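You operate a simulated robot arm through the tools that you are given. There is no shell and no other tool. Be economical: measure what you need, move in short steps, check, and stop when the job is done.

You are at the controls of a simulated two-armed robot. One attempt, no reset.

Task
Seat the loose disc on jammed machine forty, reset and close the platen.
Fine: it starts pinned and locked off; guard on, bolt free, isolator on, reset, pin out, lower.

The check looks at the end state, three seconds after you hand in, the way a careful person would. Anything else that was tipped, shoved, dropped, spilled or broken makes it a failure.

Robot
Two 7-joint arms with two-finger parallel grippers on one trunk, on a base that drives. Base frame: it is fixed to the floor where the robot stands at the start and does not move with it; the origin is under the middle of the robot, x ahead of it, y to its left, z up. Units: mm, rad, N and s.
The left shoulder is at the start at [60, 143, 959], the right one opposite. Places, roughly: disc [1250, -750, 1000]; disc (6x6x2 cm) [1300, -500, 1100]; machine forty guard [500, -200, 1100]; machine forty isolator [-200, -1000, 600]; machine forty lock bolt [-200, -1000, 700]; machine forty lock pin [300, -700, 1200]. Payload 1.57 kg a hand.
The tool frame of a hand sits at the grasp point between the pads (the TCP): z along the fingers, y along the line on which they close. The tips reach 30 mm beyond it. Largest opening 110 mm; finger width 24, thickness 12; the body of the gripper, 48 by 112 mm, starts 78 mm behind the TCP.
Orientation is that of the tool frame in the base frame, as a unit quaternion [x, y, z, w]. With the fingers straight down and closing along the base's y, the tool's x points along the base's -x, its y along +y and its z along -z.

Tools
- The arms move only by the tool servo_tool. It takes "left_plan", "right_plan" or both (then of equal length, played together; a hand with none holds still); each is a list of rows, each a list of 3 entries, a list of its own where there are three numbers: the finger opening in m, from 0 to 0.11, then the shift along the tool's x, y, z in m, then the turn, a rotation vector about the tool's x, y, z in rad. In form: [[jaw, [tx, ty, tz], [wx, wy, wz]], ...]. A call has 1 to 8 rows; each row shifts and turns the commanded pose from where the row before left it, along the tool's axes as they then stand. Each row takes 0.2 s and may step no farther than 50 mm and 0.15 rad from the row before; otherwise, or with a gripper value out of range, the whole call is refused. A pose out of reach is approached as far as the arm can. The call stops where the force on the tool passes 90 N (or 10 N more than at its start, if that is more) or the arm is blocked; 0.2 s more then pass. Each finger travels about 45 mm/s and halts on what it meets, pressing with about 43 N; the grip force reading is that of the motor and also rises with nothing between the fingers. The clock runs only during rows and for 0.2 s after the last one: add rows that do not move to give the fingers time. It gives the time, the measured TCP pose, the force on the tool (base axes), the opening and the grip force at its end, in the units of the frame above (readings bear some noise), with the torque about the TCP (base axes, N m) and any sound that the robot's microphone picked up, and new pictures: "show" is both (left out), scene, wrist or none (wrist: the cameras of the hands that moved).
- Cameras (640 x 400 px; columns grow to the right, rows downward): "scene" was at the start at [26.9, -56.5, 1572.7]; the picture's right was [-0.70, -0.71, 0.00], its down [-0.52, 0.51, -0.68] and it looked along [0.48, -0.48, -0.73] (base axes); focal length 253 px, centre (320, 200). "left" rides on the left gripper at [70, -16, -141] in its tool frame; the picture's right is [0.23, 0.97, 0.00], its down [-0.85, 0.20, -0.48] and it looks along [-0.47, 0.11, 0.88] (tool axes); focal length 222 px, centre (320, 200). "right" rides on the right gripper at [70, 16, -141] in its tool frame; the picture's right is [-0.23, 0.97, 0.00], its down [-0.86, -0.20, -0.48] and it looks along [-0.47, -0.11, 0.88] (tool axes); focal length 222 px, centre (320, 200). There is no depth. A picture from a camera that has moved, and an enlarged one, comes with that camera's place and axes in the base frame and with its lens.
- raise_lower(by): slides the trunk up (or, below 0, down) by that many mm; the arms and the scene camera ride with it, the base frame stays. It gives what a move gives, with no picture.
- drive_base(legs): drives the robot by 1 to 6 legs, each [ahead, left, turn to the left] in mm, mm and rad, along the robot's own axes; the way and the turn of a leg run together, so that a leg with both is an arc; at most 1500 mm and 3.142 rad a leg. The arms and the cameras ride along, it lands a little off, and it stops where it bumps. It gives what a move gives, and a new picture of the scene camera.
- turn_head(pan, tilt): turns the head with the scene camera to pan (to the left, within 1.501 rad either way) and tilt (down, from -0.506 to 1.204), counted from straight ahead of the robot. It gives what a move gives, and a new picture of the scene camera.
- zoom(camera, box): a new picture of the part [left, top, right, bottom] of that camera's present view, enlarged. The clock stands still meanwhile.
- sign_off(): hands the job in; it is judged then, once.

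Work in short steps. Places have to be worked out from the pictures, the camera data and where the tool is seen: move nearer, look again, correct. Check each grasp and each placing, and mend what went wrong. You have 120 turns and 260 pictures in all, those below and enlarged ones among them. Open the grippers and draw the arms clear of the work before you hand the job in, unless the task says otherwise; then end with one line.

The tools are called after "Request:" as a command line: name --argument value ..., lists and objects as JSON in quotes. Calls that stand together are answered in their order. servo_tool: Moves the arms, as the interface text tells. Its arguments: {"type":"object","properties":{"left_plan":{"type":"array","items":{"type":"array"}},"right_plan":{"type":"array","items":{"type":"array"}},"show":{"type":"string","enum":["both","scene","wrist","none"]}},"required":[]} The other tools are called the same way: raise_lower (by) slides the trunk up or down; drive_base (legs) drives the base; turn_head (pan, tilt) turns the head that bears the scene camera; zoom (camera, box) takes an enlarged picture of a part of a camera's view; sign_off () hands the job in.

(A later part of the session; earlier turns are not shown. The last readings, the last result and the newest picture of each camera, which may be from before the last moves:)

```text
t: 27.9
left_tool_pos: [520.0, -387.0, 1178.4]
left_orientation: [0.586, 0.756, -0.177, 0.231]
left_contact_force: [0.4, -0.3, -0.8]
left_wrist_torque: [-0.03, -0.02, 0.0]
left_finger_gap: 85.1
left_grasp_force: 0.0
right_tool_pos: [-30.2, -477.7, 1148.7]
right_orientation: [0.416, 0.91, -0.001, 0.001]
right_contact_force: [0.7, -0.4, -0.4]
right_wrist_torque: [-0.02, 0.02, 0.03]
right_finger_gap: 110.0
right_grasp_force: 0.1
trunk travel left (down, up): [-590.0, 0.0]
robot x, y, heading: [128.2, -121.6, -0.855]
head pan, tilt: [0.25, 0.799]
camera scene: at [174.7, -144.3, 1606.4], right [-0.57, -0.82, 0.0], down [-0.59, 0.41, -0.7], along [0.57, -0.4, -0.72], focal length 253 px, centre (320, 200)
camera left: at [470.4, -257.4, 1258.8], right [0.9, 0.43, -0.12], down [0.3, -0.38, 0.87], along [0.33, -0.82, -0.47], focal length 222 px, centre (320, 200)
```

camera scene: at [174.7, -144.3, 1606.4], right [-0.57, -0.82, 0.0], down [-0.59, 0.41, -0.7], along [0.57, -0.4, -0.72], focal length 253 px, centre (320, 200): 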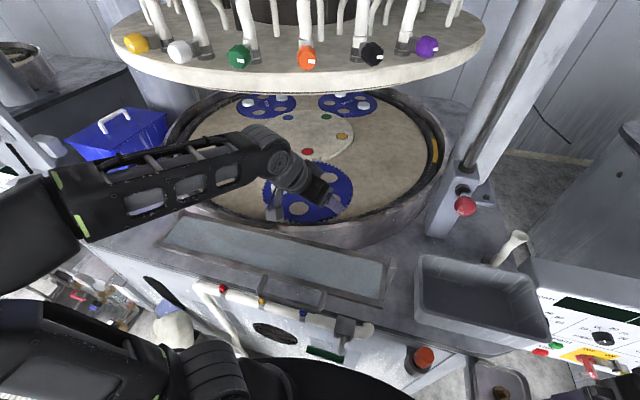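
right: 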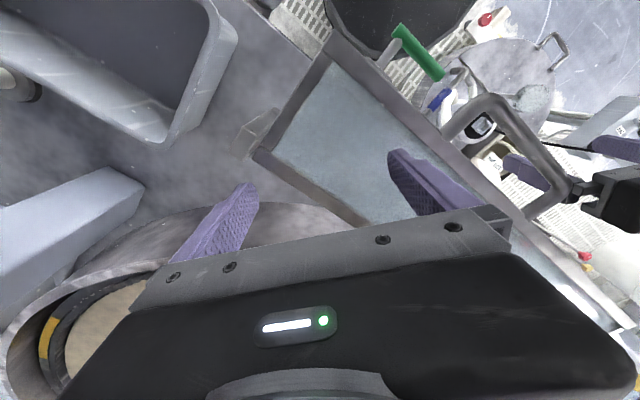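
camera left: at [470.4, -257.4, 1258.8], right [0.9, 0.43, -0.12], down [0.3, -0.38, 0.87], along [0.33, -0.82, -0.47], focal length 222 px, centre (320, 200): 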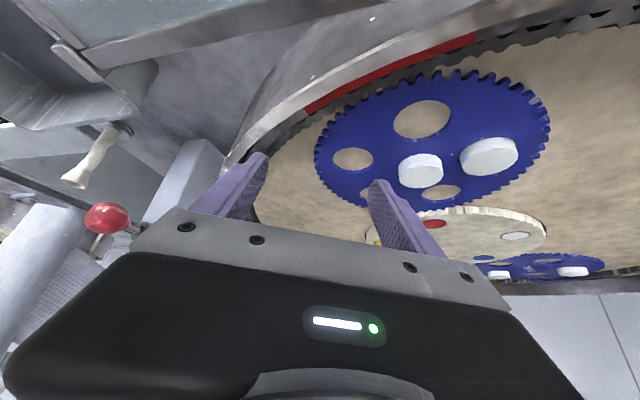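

Triangulating the two hand views puts the disc lower and farther: about [697, -443], top ~1050. I'll move to hover about 80 mm back along the finger direction.

Request:
servo_tool --left_plan '[[0.085, [-0.002, 0.039, 0.015], [0, 0, 0]], [0.085, [-0.002, 0.039, 0.015], [0, 0, 0]], [0.085, [-0.002, 0.039, 0.015], [0, 0, 0]], [0.085, [0, 0.038, 0.015], [0, 0, 0]], [0.085, [0, 0, 0], [0, 0, 0]]]'

```text
t: 29.1
left_tool_pos: [680.6, -382.6, 1133.6]
left_orientation: [0.586, 0.756, -0.176, 0.231]
left_contact_force: [-0.7, 0.0, -0.3]
left_wrist_torque: [-0.01, -0.03, -0.04]
left_finger_gap: 85.0
left_grasp_force: 0.1
right_tool_pos: [-31.8, -478.1, 1148.2]
right_orientation: [0.416, 0.909, -0.001, -0.001]
right_contact_force: [0.1, 0.1, 0.2]
right_wrist_torque: [-0.01, -0.03, 0.01]
right_finger_gap: 109.9
right_grasp_force: 0.0
trunk travel left (down, up): [-590.0, 0.0]
robot x, y, heading: [126.1, -121.6, -0.856]
head pan, tilt: [0.25, 0.799]
camera scene: at [174.2, -144.0, 1606.4], right [-0.57, -0.82, 0.0], down [-0.59, 0.41, -0.7], along [0.57, -0.4, -0.72], focal length 253 px, centre (320, 200)
camera left: at [630.5, -254.4, 1212.7], right [0.9, 0.43, -0.12], down [0.3, -0.38, 0.87], along [0.33, -0.82, -0.47], focal length 222 px, centre (320, 200)
```

scene: 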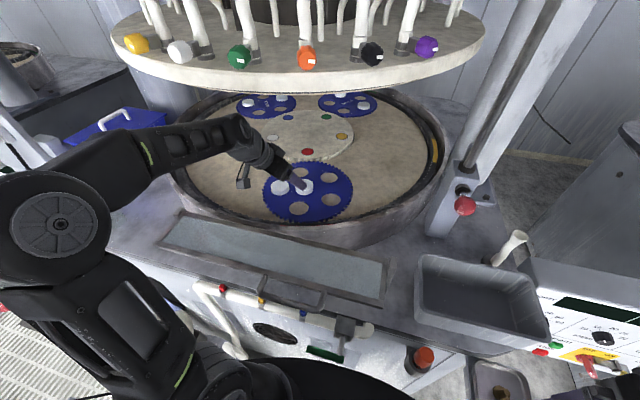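
left: 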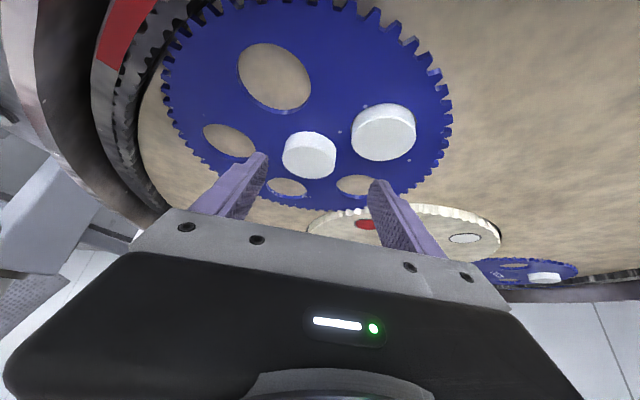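

Triangulation now gives the disc top at about [687, -442, 1044]. I'll advance 50 mm along the fingers with a small sideways correction and recheck.

Request:
servo_tool --left_plan '[[0.085, [0.002, -0.009, 0.025], [0, 0, 0]], [0.085, [0.002, 0, 0.025], [0, 0, 0]], [0.085, [0, 0, 0], [0, 0, 0]]]'

Request:
zoom --camera "scene" --box '[220, 130, 380, 230]'

```text
t: 29.9
left_tool_pos: [678.3, -411.2, 1094.7]
left_orientation: [0.586, 0.755, -0.176, 0.237]
left_contact_force: [-2.1, -5.0, 30.2]
left_wrist_torque: [-0.01, -1.42, -0.19]
left_finger_gap: 82.7
left_grasp_force: 0.0
right_tool_pos: [-32.7, -478.4, 1149.0]
right_orientation: [0.416, 0.91, -0.001, 0.001]
right_contact_force: [-0.7, 0.4, -0.4]
right_wrist_torque: [0.0, 0.01, -0.01]
right_finger_gap: 110.1
right_grasp_force: 0.1
trunk travel left (down, up): [-590.0, 0.0]
robot x, y, heading: [130.5, -119.9, -0.854]
head pan, tilt: [0.25, 0.799]
camera scene: at [171.9, -143.5, 1607.0], right [-0.57, -0.82, 0.0], down [-0.59, 0.41, -0.7], along [0.57, -0.4, -0.72], focal length 253 px, centre (320, 200)
camera left: at [627.4, -282.0, 1172.5], right [0.9, 0.43, -0.12], down [0.29, -0.37, 0.88], along [0.33, -0.82, -0.46], focal length 222 px, centre (320, 200)
```

scene: 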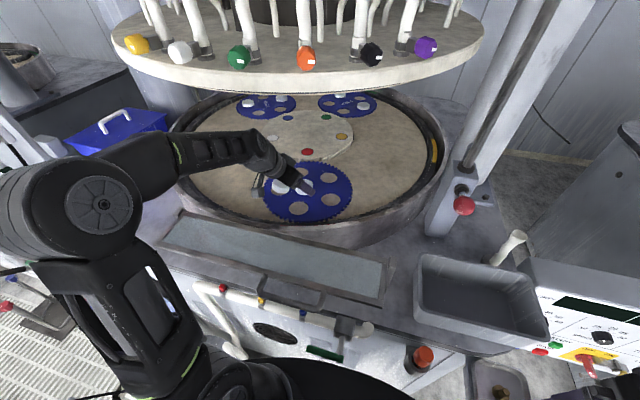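
left: 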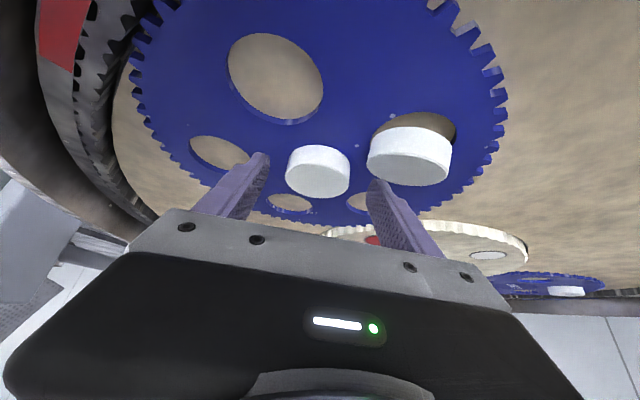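

```text
4.00 times, centred on (300, 180) of scene
camera zoom: at [171.9, -143.5, 1607.0], right [-0.57, -0.82, 0.0], down [-0.59, 0.41, -0.7], along [0.57, -0.4, -0.72], focal length 1011 px, centre (400, 280)
```

zoom: 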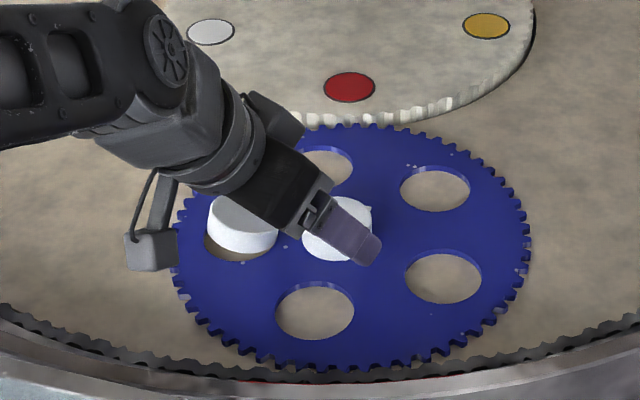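

Contact of 30 N: a fingertip has pressed on the seated neighbour and tipped it. I'll back straight out and look.

Request:
servo_tool --left_plan '[[0.085, [0, 0, -0.025], [0, 0, 0]], [0.085, [0, 0, -0.025], [0, 0, 0]], [0.085, [0, 0, 0], [0, 0, 0]]]'

Request:
zoom --camera "scene" --box '[240, 150, 370, 230]'

Request:
zoom --camera "left" --box '[160, 0, 480, 210]'

```text
t: 30.7
left_tool_pos: [672.1, -382.2, 1130.4]
left_orientation: [0.586, 0.757, -0.177, 0.229]
left_contact_force: [-0.2, 0.2, 0.2]
left_wrist_torque: [0.02, -0.01, 0.04]
left_finger_gap: 85.0
left_grasp_force: 0.1
right_tool_pos: [-30.0, -477.3, 1148.0]
right_orientation: [0.415, 0.91, -0.001, 0.0]
right_contact_force: [-0.4, -0.3, 0.9]
right_wrist_torque: [0.0, -0.01, -0.03]
right_finger_gap: 110.0
right_grasp_force: 0.1
trunk travel left (down, up): [-590.0, 0.0]
robot x, y, heading: [126.6, -120.8, -0.852]
head pan, tilt: [0.25, 0.799]
camera scene: at [175.4, -144.5, 1606.3], right [-0.57, -0.82, 0.0], down [-0.59, 0.41, -0.7], along [0.57, -0.4, -0.72], focal length 253 px, centre (320, 200)
camera left: at [622.1, -254.7, 1209.8], right [0.89, 0.43, -0.12], down [0.3, -0.38, 0.87], along [0.33, -0.82, -0.47], focal length 222 px, centre (320, 200)
```

scene: 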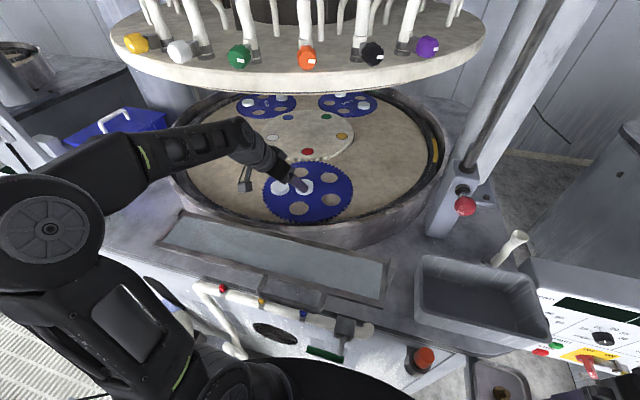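
left: 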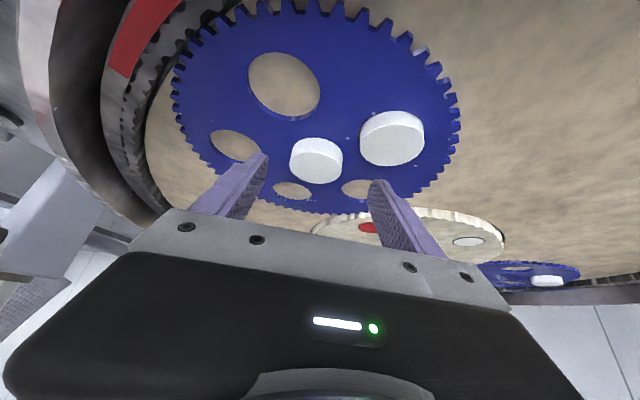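

```text
4.92 times, centred on (305, 190) of scene
camera zoom: at [175.4, -144.5, 1606.3], right [-0.57, -0.82, 0.0], down [-0.59, 0.41, -0.7], along [0.57, -0.4, -0.72], focal length 1244 px, centre (394, 249)
```

zoom: 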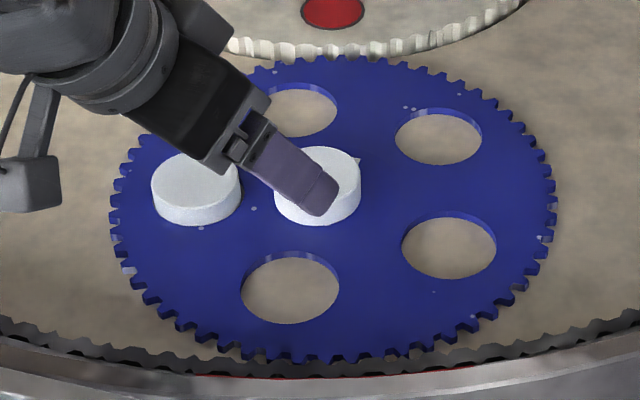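

```text
1.90 times, centred on (320, 105) of left
camera zoom: at [622.1, -254.7, 1209.8], right [0.89, 0.43, -0.12], down [0.3, -0.38, 0.87], along [0.33, -0.82, -0.47], focal length 423 px, centre (320, 381)
```

zoom: 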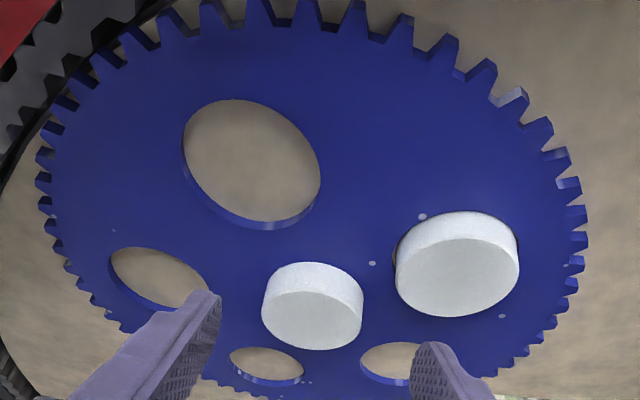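

The hand camera is upside-down in world terms, so I'd used the wrong disc edge; the corrected disc top is about [691, -446, 1057] and the neighbour [738, -382]. The neighbour seems to have dropped back into its hole. I'll hover over the right spot with a narrower opening.

Request:
servo_tool --left_plan '[[0.076, [-0.0167, 0.001, 0.022], [0, 0, 0]], [0.076, [-0.0167, 0.001, 0.022], [0, 0, 0]], [0.076, [0, 0, 0], [0, 0, 0]]]'

Request:
zoom --camera "left" --box '[160, 0, 480, 210]'

Request:
zoom --camera "scene" --box '[240, 150, 370, 230]'

```text
t: 31.5
left_tool_pos: [685.8, -432.8, 1114.4]
left_orientation: [0.586, 0.757, -0.177, 0.23]
left_contact_force: [0.3, 0.0, -1.0]
left_wrist_torque: [0.0, 0.02, -0.02]
left_finger_gap: 76.0
left_grasp_force: 0.0
right_tool_pos: [-31.0, -478.2, 1148.1]
right_orientation: [0.416, 0.909, -0.001, 0.0]
right_contact_force: [-0.2, 0.0, -0.6]
right_wrist_torque: [-0.01, 0.01, 0.02]
right_finger_gap: 110.1
right_grasp_force: 0.0
trunk travel left (down, up): [-590.0, 0.0]
robot x, y, heading: [127.3, -118.5, -0.857]
head pan, tilt: [0.25, 0.799]
camera scene: at [174.8, -144.0, 1606.4], right [-0.57, -0.82, 0.0], down [-0.59, 0.41, -0.7], along [0.57, -0.4, -0.72], focal length 253 px, centre (320, 200)
camera left: at [635.7, -304.7, 1193.2], right [0.9, 0.43, -0.12], down [0.3, -0.38, 0.87], along [0.33, -0.82, -0.47], focal length 222 px, centre (320, 200)
```

scene: 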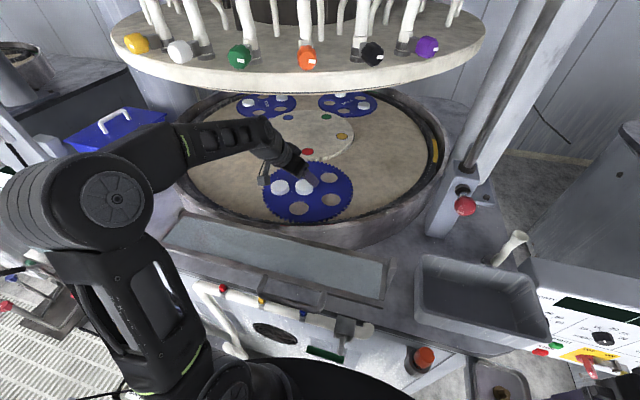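
left: 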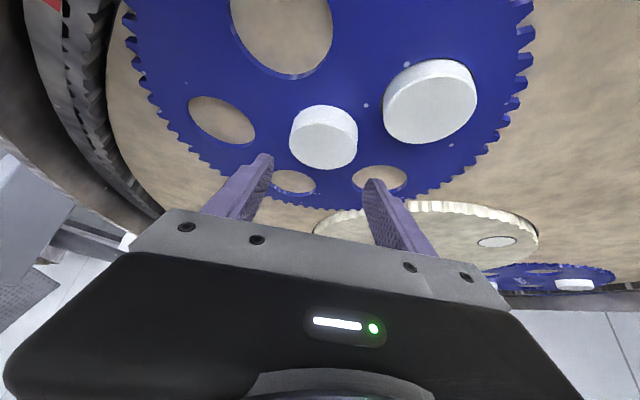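

```text
1.90 times, centred on (320, 105) of left
camera zoom: at [635.7, -304.7, 1193.2], right [0.9, 0.43, -0.12], down [0.3, -0.38, 0.87], along [0.33, -0.82, -0.47], focal length 423 px, centre (320, 381)
```

zoom: 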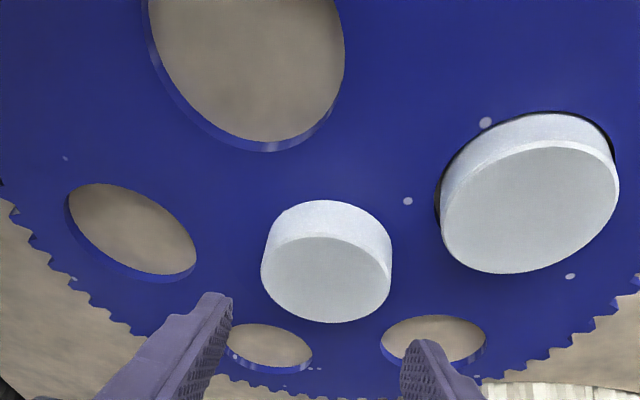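

```text
4.92 times, centred on (305, 190) of scene
camera zoom: at [174.8, -144.0, 1606.4], right [-0.57, -0.82, 0.0], down [-0.59, 0.41, -0.7], along [0.57, -0.4, -0.72], focal length 1244 px, centre (394, 249)
```

zoom: 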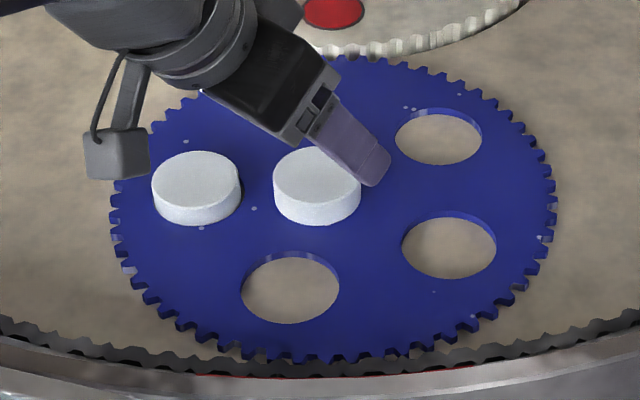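

The hand is centred on the loose disc. I'll descend vertically in small steps, watching the force.

Request:
servo_tool --left_plan '[[0.076, [0.0083, -0.001, 0.0125], [0, 0, 0]], [0.076, [0.0083, 0, 0.0125], [0, 0, 0]], [0.076, [0, 0, 0], [0, 0, 0]]]'

Request:
zoom --camera "left" --box '[160, 0, 480, 210]'

Request:
zoom --camera "scene" --box '[240, 150, 370, 230]'

```text
t: 32.3
left_tool_pos: [685.5, -432.2, 1083.2]
left_orientation: [0.585, 0.757, -0.177, 0.23]
left_contact_force: [-0.2, 0.4, -0.6]
left_wrist_torque: [-0.03, 0.04, 0.0]
left_finger_gap: 76.3
left_grasp_force: 0.0
right_tool_pos: [-31.0, -478.4, 1148.0]
right_orientation: [0.415, 0.91, -0.001, -0.001]
right_contact_force: [0.9, -0.2, 0.0]
right_wrist_torque: [-0.01, -0.03, 0.01]
right_finger_gap: 110.1
right_grasp_force: 0.0
trunk travel left (down, up): [-590.0, 0.0]
robot x, y, heading: [126.6, -117.8, -0.856]
head pan, tilt: [0.25, 0.799]
camera scene: at [174.8, -144.2, 1606.4], right [-0.57, -0.82, 0.0], down [-0.59, 0.41, -0.7], along [0.57, -0.4, -0.72], focal length 253 px, centre (320, 200)
camera left: at [634.9, -303.9, 1162.6], right [0.9, 0.43, -0.12], down [0.3, -0.38, 0.87], along [0.33, -0.82, -0.47], focal length 222 px, centre (320, 200)
```

scene: 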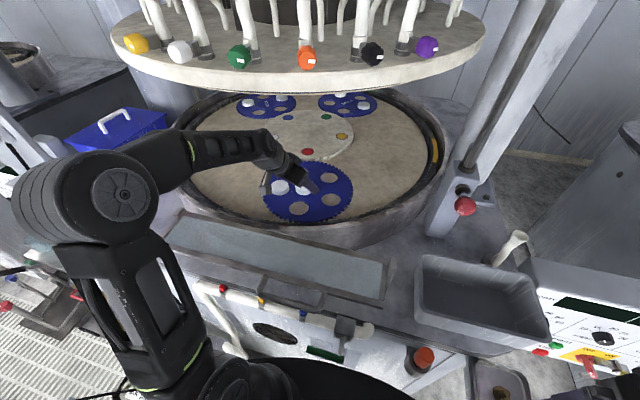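
left: 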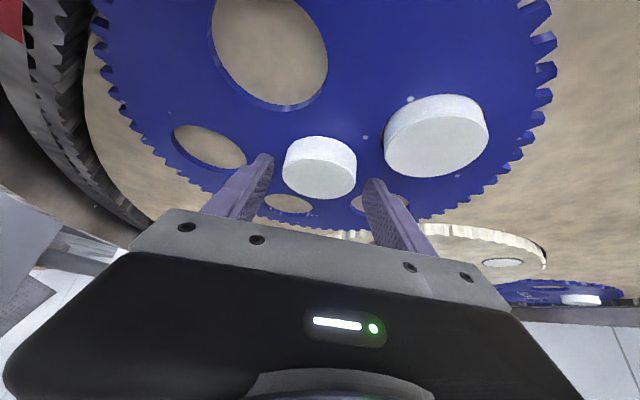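

```text
1.90 times, centred on (320, 105) of left
camera zoom: at [634.9, -303.9, 1162.6], right [0.9, 0.43, -0.12], down [0.3, -0.38, 0.87], along [0.33, -0.82, -0.47], focal length 423 px, centre (320, 381)
```

zoom: 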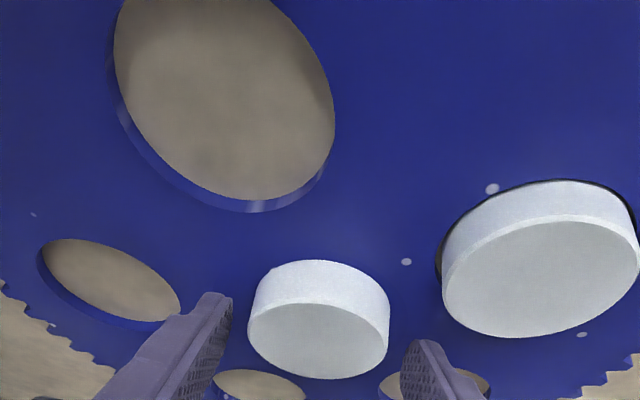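

```text
4.92 times, centred on (305, 190) of scene
camera zoom: at [174.8, -144.2, 1606.4], right [-0.57, -0.82, 0.0], down [-0.59, 0.41, -0.7], along [0.57, -0.4, -0.72], focal length 1244 px, centre (394, 249)
```

zoom: 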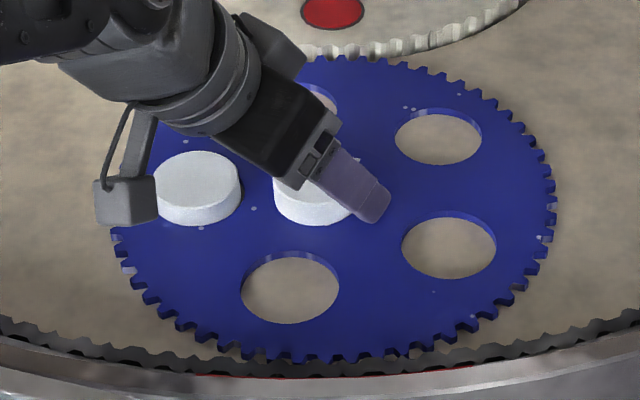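

Refined by the vertical baseline, the disc top is about 1070 and centre [684, -435], so the fingertips are now just above the carrier. I'll shift back 5 mm and close gently on the disc.

Request:
servo_tool --left_plan '[[0.076, [0.004, -0.001, -0.0028], [0, 0, 0]], [0.062, [0, 0, 0], [0, 0, 0]], [0.054, [0, 0, 0], [0, 0, 0]], [0.054, [0, 0, 0], [0, 0, 0]], [0.054, [0, 0, 0], [0, 0, 0]]]'

Request:
zoom --camera "left" --box '[160, 0, 480, 210]'

Request:
zoom --camera "scene" --box '[240, 150, 370, 230]'

```text
t: 33.5
left_tool_pos: [683.3, -428.7, 1083.5]
left_orientation: [0.586, 0.756, -0.176, 0.23]
left_contact_force: [-0.6, -0.1, -0.2]
left_wrist_torque: [0.05, 0.03, 0.0]
left_finger_gap: 55.2
left_grasp_force: 13.0
right_tool_pos: [-30.1, -479.1, 1148.4]
right_orientation: [0.416, 0.91, -0.001, 0.0]
right_contact_force: [-0.4, -0.5, 0.6]
right_wrist_torque: [0.01, 0.02, 0.05]
right_finger_gap: 110.0
right_grasp_force: 0.0
trunk travel left (down, up): [-590.0, 0.0]
robot x, y, heading: [130.7, -119.4, -0.855]
head pan, tilt: [0.25, 0.799]
camera scene: at [175.0, -144.3, 1606.4], right [-0.57, -0.82, 0.0], down [-0.59, 0.41, -0.7], along [0.57, -0.4, -0.72], focal length 253 px, centre (320, 200)
camera left: at [632.8, -299.9, 1162.5], right [0.9, 0.43, -0.12], down [0.3, -0.38, 0.87], along [0.33, -0.82, -0.47], focal length 222 px, centre (320, 200)
```

scene: 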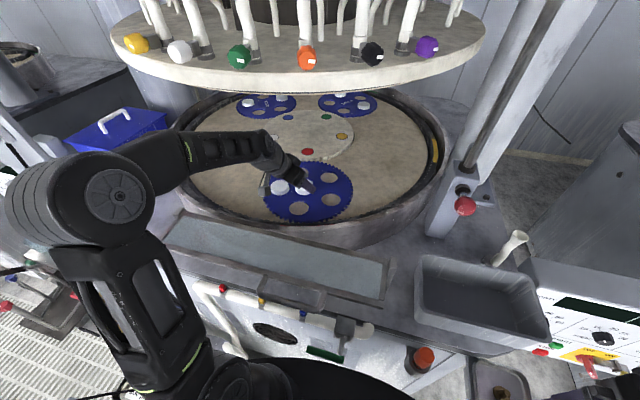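
left: 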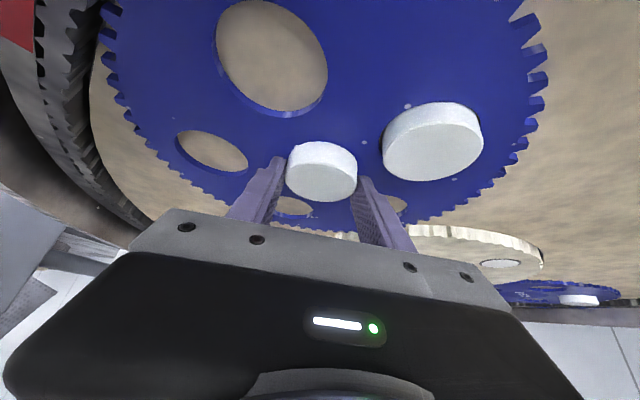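

```text
1.90 times, centred on (320, 105) of left
camera zoom: at [632.8, -299.9, 1162.5], right [0.9, 0.43, -0.12], down [0.3, -0.38, 0.87], along [0.33, -0.82, -0.47], focal length 423 px, centre (320, 381)
```

zoom: 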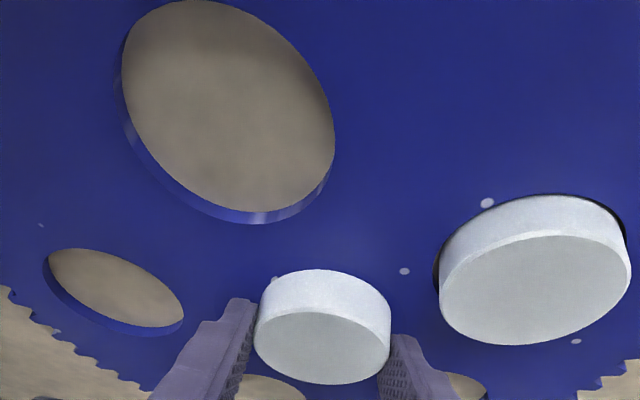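

```text
4.92 times, centred on (305, 190) of scene
camera zoom: at [175.0, -144.3, 1606.4], right [-0.57, -0.82, 0.0], down [-0.59, 0.41, -0.7], along [0.57, -0.4, -0.72], focal length 1244 px, centre (394, 249)
```

zoom: 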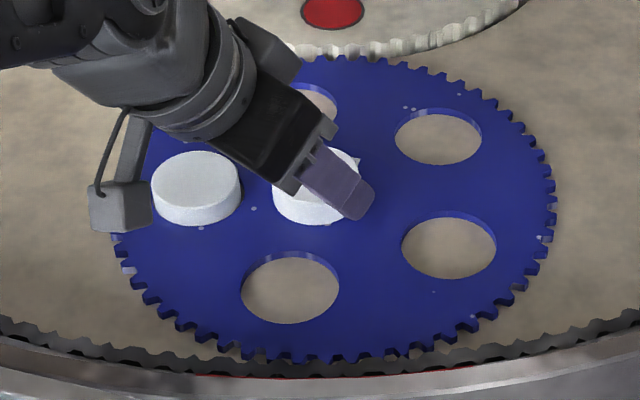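

The disc is gripped (gap 55 mm). I'll firm up the grip, lift 25 mm, and move over the near empty hole (about 55 mm toward -x and 55 mm toward +y).

Request:
servo_tool --left_plan '[[0.045, [0, 0, 0], [0, 0, 0]], [0.045, [-0.007, 0, -0.0104], [0, 0, 0]], [0.045, [-0.007, 0, -0.0104], [0, 0, 0]], [0.045, [0.0185, -0.013, -0.0125], [0, 0, 0]], [0.045, [0.0185, -0.013, -0.0125], [0, 0, 0]], [0.045, [0.0185, -0.013, -0.0125], [0, 0, 0]], [0.045, [0, 0, 0], [0, 0, 0]]]'

Request:
zoom --camera "left" --box '[160, 0, 480, 210]'

Request:
zoom --camera "scene" --box '[240, 150, 370, 230]'

```text
t: 35.1
left_tool_pos: [628.5, -373.0, 1108.6]
left_orientation: [0.585, 0.757, -0.176, 0.231]
left_contact_force: [-0.4, -0.2, -2.5]
left_wrist_torque: [-0.02, 0.02, -0.01]
left_finger_gap: 54.8
left_grasp_force: 42.5
right_tool_pos: [-30.5, -478.6, 1148.3]
right_orientation: [0.415, 0.91, 0.0, -0.002]
right_contact_force: [0.0, -0.8, 0.8]
right_wrist_torque: [0.02, 0.02, -0.02]
right_finger_gap: 109.8
right_grasp_force: 0.0
trunk travel left (down, up): [-590.0, 0.0]
robot x, y, heading: [130.0, -121.4, -0.86]
head pan, tilt: [0.25, 0.799]
camera scene: at [175.6, -145.0, 1606.4], right [-0.57, -0.82, 0.0], down [-0.59, 0.41, -0.7], along [0.57, -0.4, -0.72], focal length 253 px, centre (320, 200)
camera left: at [578.0, -244.0, 1187.6], right [0.9, 0.43, -0.12], down [0.3, -0.38, 0.87], along [0.33, -0.82, -0.47], focal length 222 px, centre (320, 200)
```

scene: 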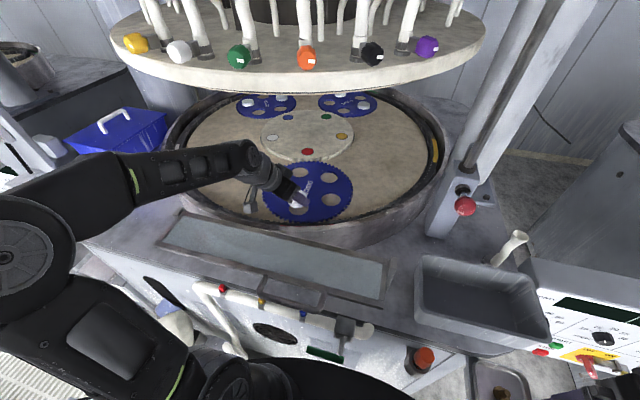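
left: 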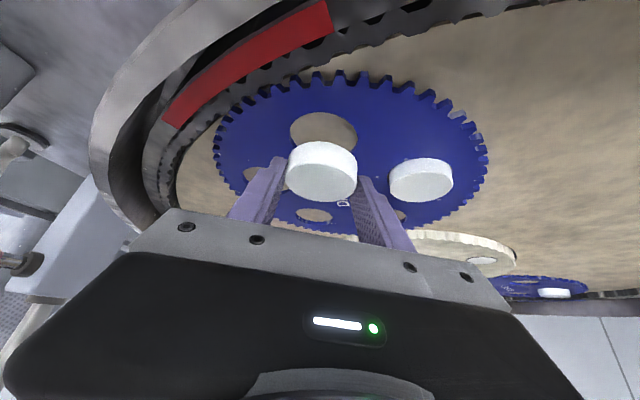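

```text
1.90 times, centred on (320, 105) of left
camera zoom: at [578.0, -244.0, 1187.6], right [0.9, 0.43, -0.12], down [0.3, -0.38, 0.87], along [0.33, -0.82, -0.47], focal length 423 px, centre (320, 381)
```

zoom: 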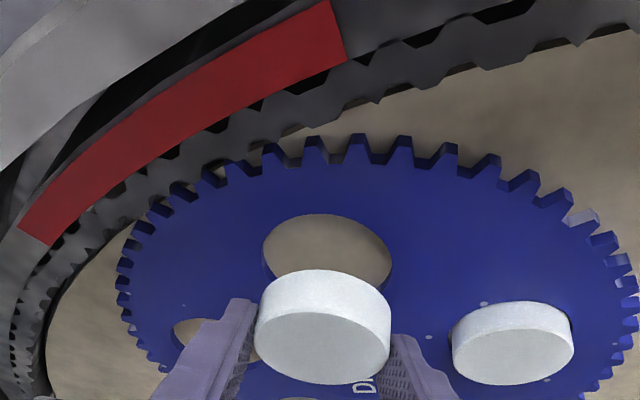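

```text
4.92 times, centred on (305, 190) of scene
camera zoom: at [175.6, -145.0, 1606.4], right [-0.57, -0.82, 0.0], down [-0.59, 0.41, -0.7], along [0.57, -0.4, -0.72], focal length 1244 px, centre (394, 249)
```

zoom: 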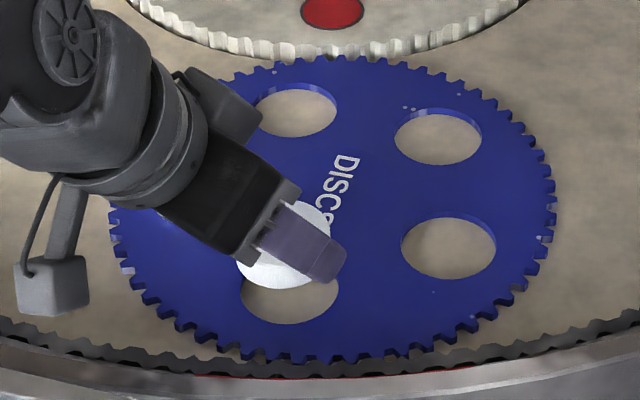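

The disc hangs level, and triangulation puts the hole at about [626, -378, 1046], with the disc now at [633, -386]. I'll correct by (-7, +8), lower 15 mm, and recheck.

Request:
servo_tool --left_plan '[[0.045, [0.0081, -0.0026, 0.0036], [0, 0, 0]], [0.045, [0.0081, -0.0026, 0.0036], [0, 0, 0]], [0.045, [0, 0, 0], [0, 0, 0]]]'

Request:
zoom --camera "left" --box '[220, 80, 420, 210]'

Request:
zoom --camera "scene" --box '[260, 160, 340, 220]'

```text
t: 35.9
left_tool_pos: [620.5, -366.2, 1092.9]
left_orientation: [0.586, 0.756, -0.177, 0.23]
left_contact_force: [0.9, 0.6, -1.1]
left_wrist_torque: [0.02, 0.02, -0.02]
left_finger_gap: 54.4
left_grasp_force: 43.1
right_tool_pos: [-29.9, -477.9, 1148.5]
right_orientation: [0.415, 0.91, -0.001, 0.0]
right_contact_force: [0.1, -1.1, -0.8]
right_wrist_torque: [0.01, 0.03, -0.01]
right_finger_gap: 109.8
right_grasp_force: 0.0
trunk travel left (down, up): [-590.0, 0.0]
robot x, y, heading: [128.1, -121.8, -0.859]
head pan, tilt: [0.25, 0.799]
camera scene: at [175.1, -144.4, 1606.4], right [-0.57, -0.82, 0.0], down [-0.59, 0.41, -0.7], along [0.57, -0.4, -0.72], focal length 253 px, centre (320, 200)
camera left: at [569.9, -236.9, 1172.5], right [0.9, 0.43, -0.12], down [0.3, -0.38, 0.87], along [0.33, -0.82, -0.47], focal length 222 px, centre (320, 200)
```

scene: 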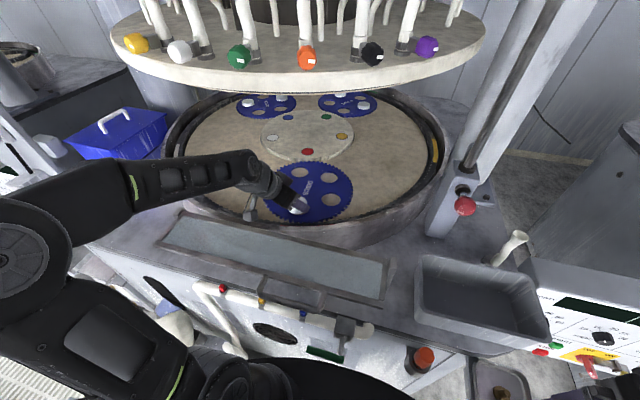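
left: 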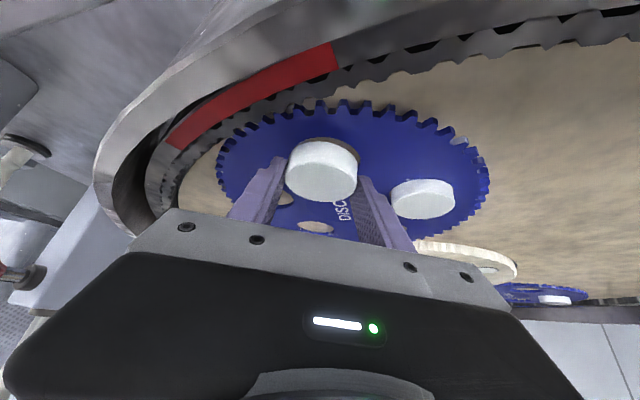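

```text
3.08 times, centred on (320, 145) of left
camera zoom: at [569.9, -236.9, 1172.5], right [0.9, 0.43, -0.12], down [0.3, -0.38, 0.87], along [0.33, -0.82, -0.47], focal length 684 px, centre (320, 369)
```

zoom: 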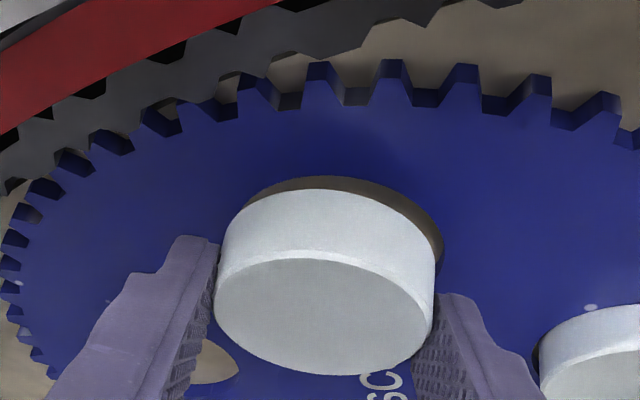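

```text
6.67 times, centred on (300, 190) of scene
camera zoom: at [175.1, -144.4, 1606.4], right [-0.57, -0.82, 0.0], down [-0.59, 0.41, -0.7], along [0.57, -0.4, -0.72], focal length 1685 px, centre (453, 267)
```

zoom: 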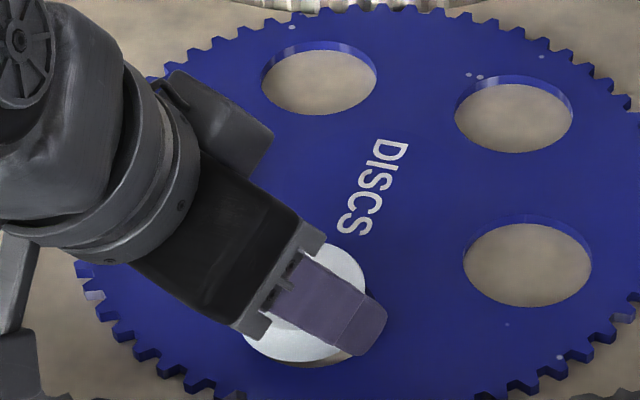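

Both views suggest the disc is several mm too near the robot side of the hole. I'll zoom in closely to measure.

Request:
zoom --camera "scene" --box '[280, 190, 320, 220]'

Request:
zoom --camera "left" --box '[270, 120, 380, 190]'

```text
13.33 times, centred on (300, 205) of scene
camera zoom: at [175.1, -144.4, 1606.4], right [-0.57, -0.82, 0.0], down [-0.59, 0.41, -0.7], along [0.57, -0.4, -0.72], focal length 3371 px, centre (587, 133)
```

zoom: 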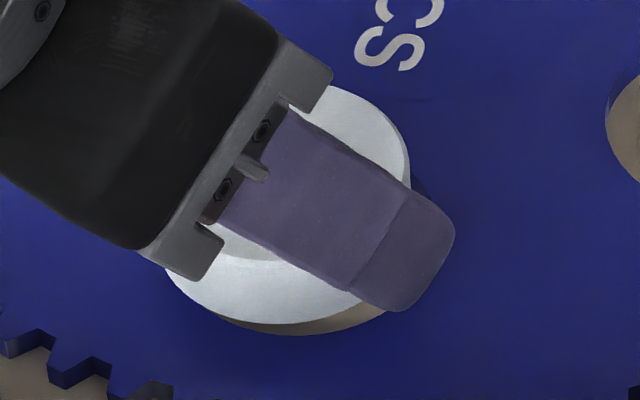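

```text
5.71 times, centred on (325, 155) of left
camera zoom: at [569.9, -236.9, 1172.5], right [0.9, 0.43, -0.12], down [0.3, -0.38, 0.87], along [0.33, -0.82, -0.47], focal length 1269 px, centre (291, 457)
```

zoom: 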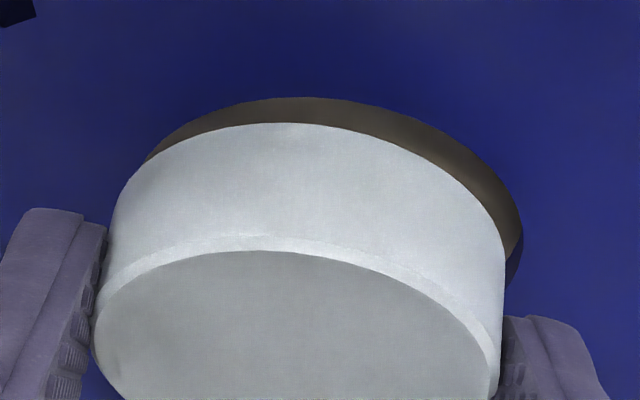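

Both views agree: the disc needs to shift about (+5, -6) mm. Applying it and rechecking.

Request:
servo_tool --left_plan '[[0.045, [-0.0058, 0.0031, 0.0039], [0, 0, 0]], [0.045, [0, 0, 0], [0, 0, 0]]]' --show "none"

Request:
zoom --camera "left" --box '[270, 120, 380, 190]'

Request:
zoom --camera "scene" --box '[280, 190, 320, 220]'

```text
t: 36.5
left_tool_pos: [624.8, -370.9, 1093.9]
left_orientation: [0.586, 0.757, -0.176, 0.23]
left_contact_force: [-0.6, 0.0, -1.0]
left_wrist_torque: [0.0, -0.01, 0.01]
left_finger_gap: 54.4
left_grasp_force: 43.2
right_tool_pos: [-30.2, -479.5, 1147.5]
right_orientation: [0.415, 0.91, -0.001, -0.001]
right_contact_force: [-0.1, -0.2, -0.7]
right_wrist_torque: [-0.01, 0.01, 0.03]
right_finger_gap: 110.0
right_grasp_force: 0.1
trunk travel left (down, up): [-590.0, 0.0]
robot x, y, heading: [128.0, -125.5, -0.857]
head pan, tilt: [0.25, 0.799]
```

```text
5.71 times, centred on (325, 155) of left
camera zoom: at [574.7, -242.5, 1173.1], right [0.9, 0.43, -0.12], down [0.3, -0.38, 0.87], along [0.33, -0.82, -0.47], focal length 1269 px, centre (291, 457)
```

zoom: 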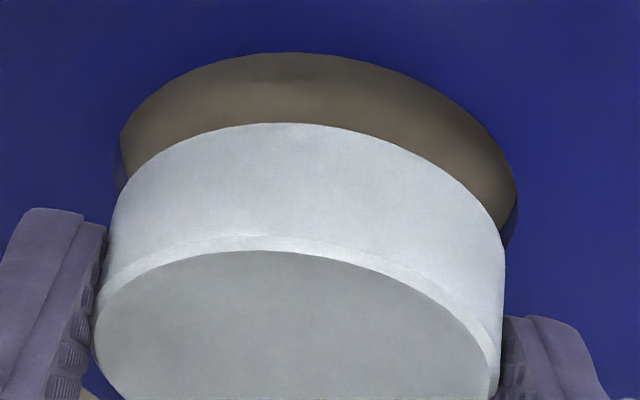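

```text
13.33 times, centred on (300, 205) of scene
camera zoom: at [174.8, -144.0, 1606.4], right [-0.57, -0.82, 0.0], down [-0.59, 0.41, -0.7], along [0.57, -0.4, -0.72], focal length 3371 px, centre (587, 133)
```

zoom: 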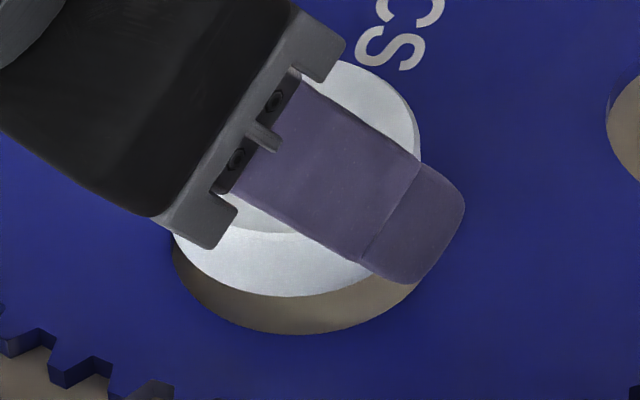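

Slight overshoot of about 2 mm; clearance is only ~0.7 mm. I'll correct and lower to about 3 mm above the carrier, then look again.

Request:
servo_tool --left_plan '[[0.045, [0.0055, 0.0003, 0.0047], [0, 0, 0]], [0.045, [0, 0, 0], [0, 0, 0]]]' --show "none"

Request:
zoom --camera "left" --box '[270, 120, 380, 190]'

Request:
zoom --camera "scene" --box '[280, 190, 320, 220]'

```text
t: 37.1
left_tool_pos: [625.9, -368.1, 1087.6]
left_orientation: [0.585, 0.757, -0.175, 0.232]
left_contact_force: [-0.3, -0.8, -0.8]
left_wrist_torque: [0.02, -0.02, 0.0]
left_finger_gap: 54.8
left_grasp_force: 43.1
right_tool_pos: [-31.1, -477.9, 1147.0]
right_orientation: [0.416, 0.909, 0.0, 0.0]
right_contact_force: [-0.1, 0.0, -1.0]
right_wrist_torque: [-0.01, -0.02, 0.0]
right_finger_gap: 110.1
right_grasp_force: 0.1
trunk travel left (down, up): [-590.0, 0.0]
robot x, y, heading: [131.7, -120.1, -0.859]
head pan, tilt: [0.25, 0.799]
```

```text
5.71 times, centred on (325, 155) of left
camera zoom: at [575.2, -240.3, 1165.8], right [0.9, 0.43, -0.12], down [0.3, -0.38, 0.87], along [0.33, -0.82, -0.47], focal length 1269 px, centre (291, 457)
```

zoom: 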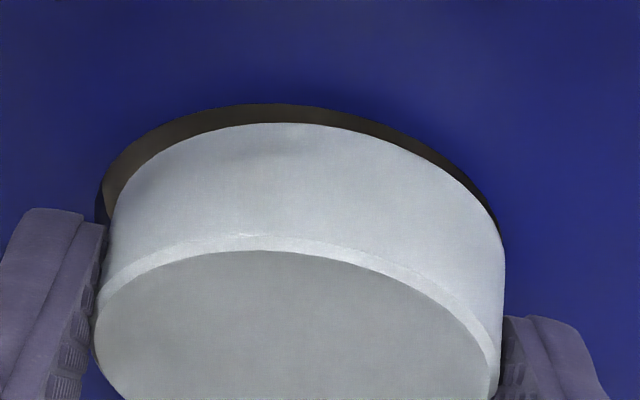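

```text
13.33 times, centred on (300, 205) of scene
camera zoom: at [175.0, -144.4, 1606.4], right [-0.57, -0.82, 0.0], down [-0.59, 0.41, -0.7], along [0.57, -0.4, -0.72], focal length 3371 px, centre (587, 133)
```

zoom: 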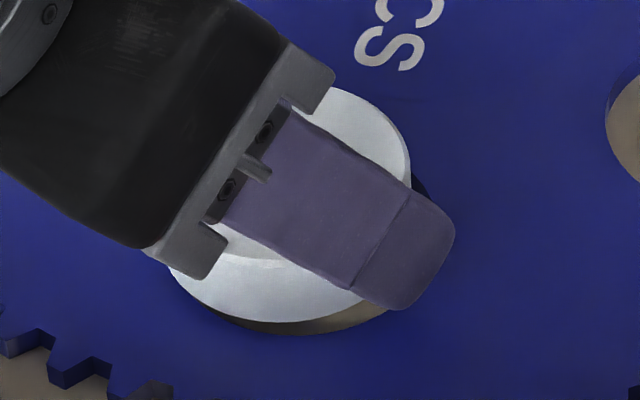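

Now within ~1.5 mm. One more fine correction plus a 3 mm descent, then read the force.

Request:
servo_tool --left_plan '[[0.045, [-0.0008, -0.0013, 0.0006], [0, 0, 0]], [0.045, [0.0017, 0, 0.0025], [0, 0, 0]], [0.045, [0, 0, 0], [0, 0, 0]]]' --show "none"

Request:
zoom --camera "left" --box '[270, 120, 380, 190]'

Request:
zoom --camera "scene" --box '[280, 190, 320, 220]'

```text
t: 37.9
left_tool_pos: [625.3, -369.7, 1082.7]
left_orientation: [0.585, 0.757, -0.176, 0.23]
left_contact_force: [1.2, -0.2, -1.9]
left_wrist_torque: [0.03, -0.01, 0.01]
left_finger_gap: 54.6
left_grasp_force: 42.7
right_tool_pos: [-29.8, -479.0, 1149.3]
right_orientation: [0.415, 0.91, -0.001, -0.001]
right_contact_force: [-0.2, 0.3, -0.7]
right_wrist_torque: [0.0, 0.01, -0.01]
right_finger_gap: 110.0
right_grasp_force: 0.1
trunk travel left (down, up): [-590.0, 0.0]
robot x, y, heading: [129.3, -119.5, -0.859]
head pan, tilt: [0.25, 0.799]
```

```text
5.71 times, centred on (325, 155) of left
camera zoom: at [574.4, -242.1, 1162.6], right [0.9, 0.43, -0.12], down [0.3, -0.38, 0.87], along [0.33, -0.82, -0.47], focal length 1269 px, centre (291, 457)
```

zoom: 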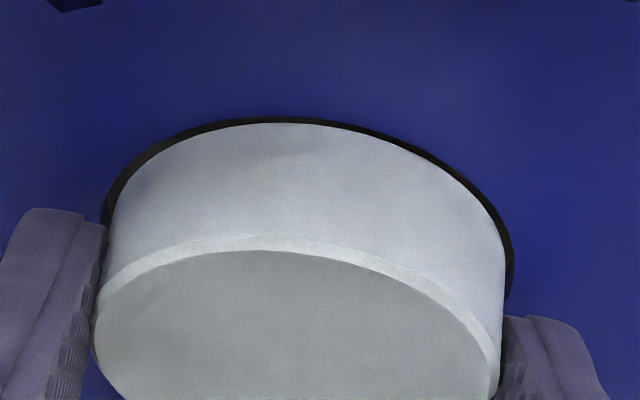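

```text
13.33 times, centred on (300, 205) of scene
camera zoom: at [175.0, -144.3, 1606.4], right [-0.57, -0.82, 0.0], down [-0.59, 0.41, -0.7], along [0.57, -0.4, -0.72], focal length 3371 px, centre (587, 133)
```

zoom: 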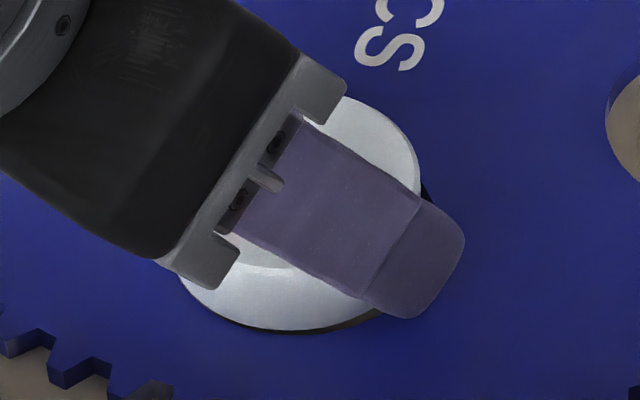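

The hole's rim shows as an even ring around the disc. Lowering 4 mm more.

Request:
servo_tool --left_plan '[[0.045, [0.0011, 0, 0.0017], [0, 0, 0]], [0.045, [0.0011, 0, 0.0017], [0, 0, 0]], [0.045, [0, 0, 0], [0, 0, 0]]]' --show "none"

Request:
zoom --camera "left" --box '[270, 120, 380, 190]'

```text
t: 38.7
left_tool_pos: [624.2, -370.7, 1080.4]
left_orientation: [0.585, 0.757, -0.177, 0.233]
left_contact_force: [1.2, 1.5, 13.0]
left_wrist_torque: [-0.17, 0.44, 0.0]
left_finger_gap: 54.6
left_grasp_force: 42.4
right_tool_pos: [-30.4, -477.6, 1149.1]
right_orientation: [0.415, 0.91, -0.001, 0.0]
right_contact_force: [-0.3, 0.3, -0.2]
right_wrist_torque: [0.02, 0.0, -0.02]
right_finger_gap: 110.1
right_grasp_force: 0.0
trunk travel left (down, up): [-590.0, 0.0]
robot x, y, heading: [128.3, -120.6, -0.854]
head pan, tilt: [0.25, 0.799]
```

```text
5.71 times, centred on (325, 155) of left
camera zoom: at [573.8, -242.3, 1160.7], right [0.9, 0.43, -0.12], down [0.3, -0.38, 0.88], along [0.33, -0.82, -0.47], focal length 1269 px, centre (291, 457)
```

zoom: 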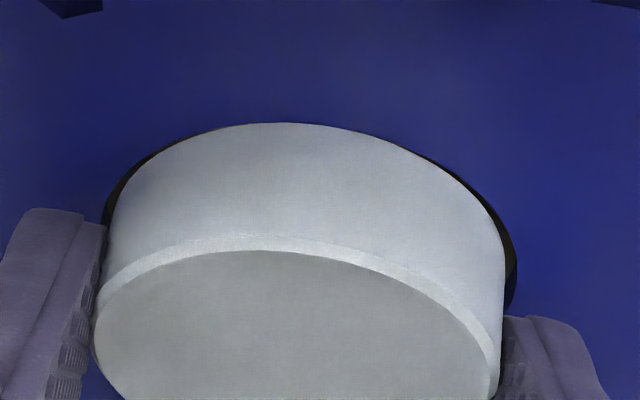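

Light contact (13 N) on the -x side. I'll nudge the disc by about (+0.8, -0.5) mm and see whether the force drops.

Request:
servo_tool --left_plan '[[0.045, [-0.0005, 0.0007, 0.0003], [0, 0, 0]], [0.045, [0, 0, 0], [0, 0, 0]]]' --show "none"

Request:
zoom --camera "left" --box '[270, 120, 380, 190]'

Request:
zoom --camera "scene" --box '[280, 190, 320, 220]'

```text
t: 39.3
left_tool_pos: [624.8, -371.2, 1081.2]
left_orientation: [0.585, 0.756, -0.176, 0.233]
left_contact_force: [-1.8, 4.0, 21.8]
left_wrist_torque: [-0.23, 0.73, -0.04]
left_finger_gap: 54.3
left_grasp_force: 42.9
right_tool_pos: [-32.5, -477.1, 1148.8]
right_orientation: [0.416, 0.91, -0.001, 0.001]
right_contact_force: [0.1, -0.5, 0.1]
right_wrist_torque: [0.0, -0.01, 0.04]
right_finger_gap: 110.0
right_grasp_force: 0.0
trunk travel left (down, up): [-590.0, 0.0]
robot x, y, heading: [126.5, -116.9, -0.858]
head pan, tilt: [0.25, 0.799]
```

```text
5.71 times, centred on (325, 155) of left
camera zoom: at [574.0, -242.5, 1160.6], right [0.9, 0.43, -0.12], down [0.3, -0.38, 0.88], along [0.33, -0.82, -0.47], focal length 1269 px, centre (291, 457)
```

zoom: 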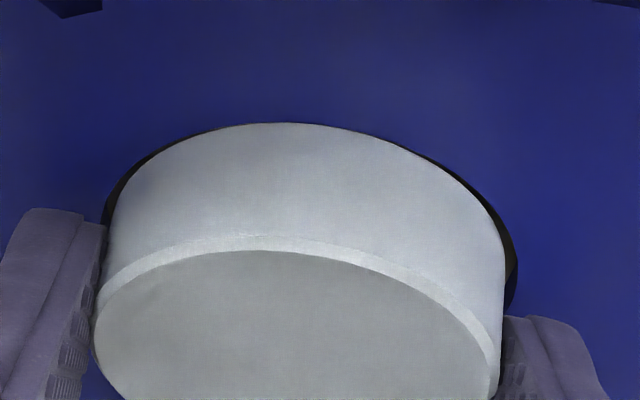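

```text
13.33 times, centred on (300, 205) of scene
camera zoom: at [172.8, -142.5, 1606.7], right [-0.57, -0.82, 0.0], down [-0.59, 0.41, -0.7], along [0.57, -0.4, -0.72], focal length 3371 px, centre (587, 133)
```

zoom: 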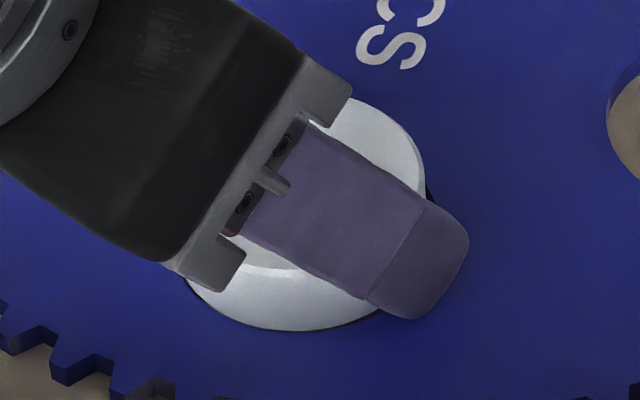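

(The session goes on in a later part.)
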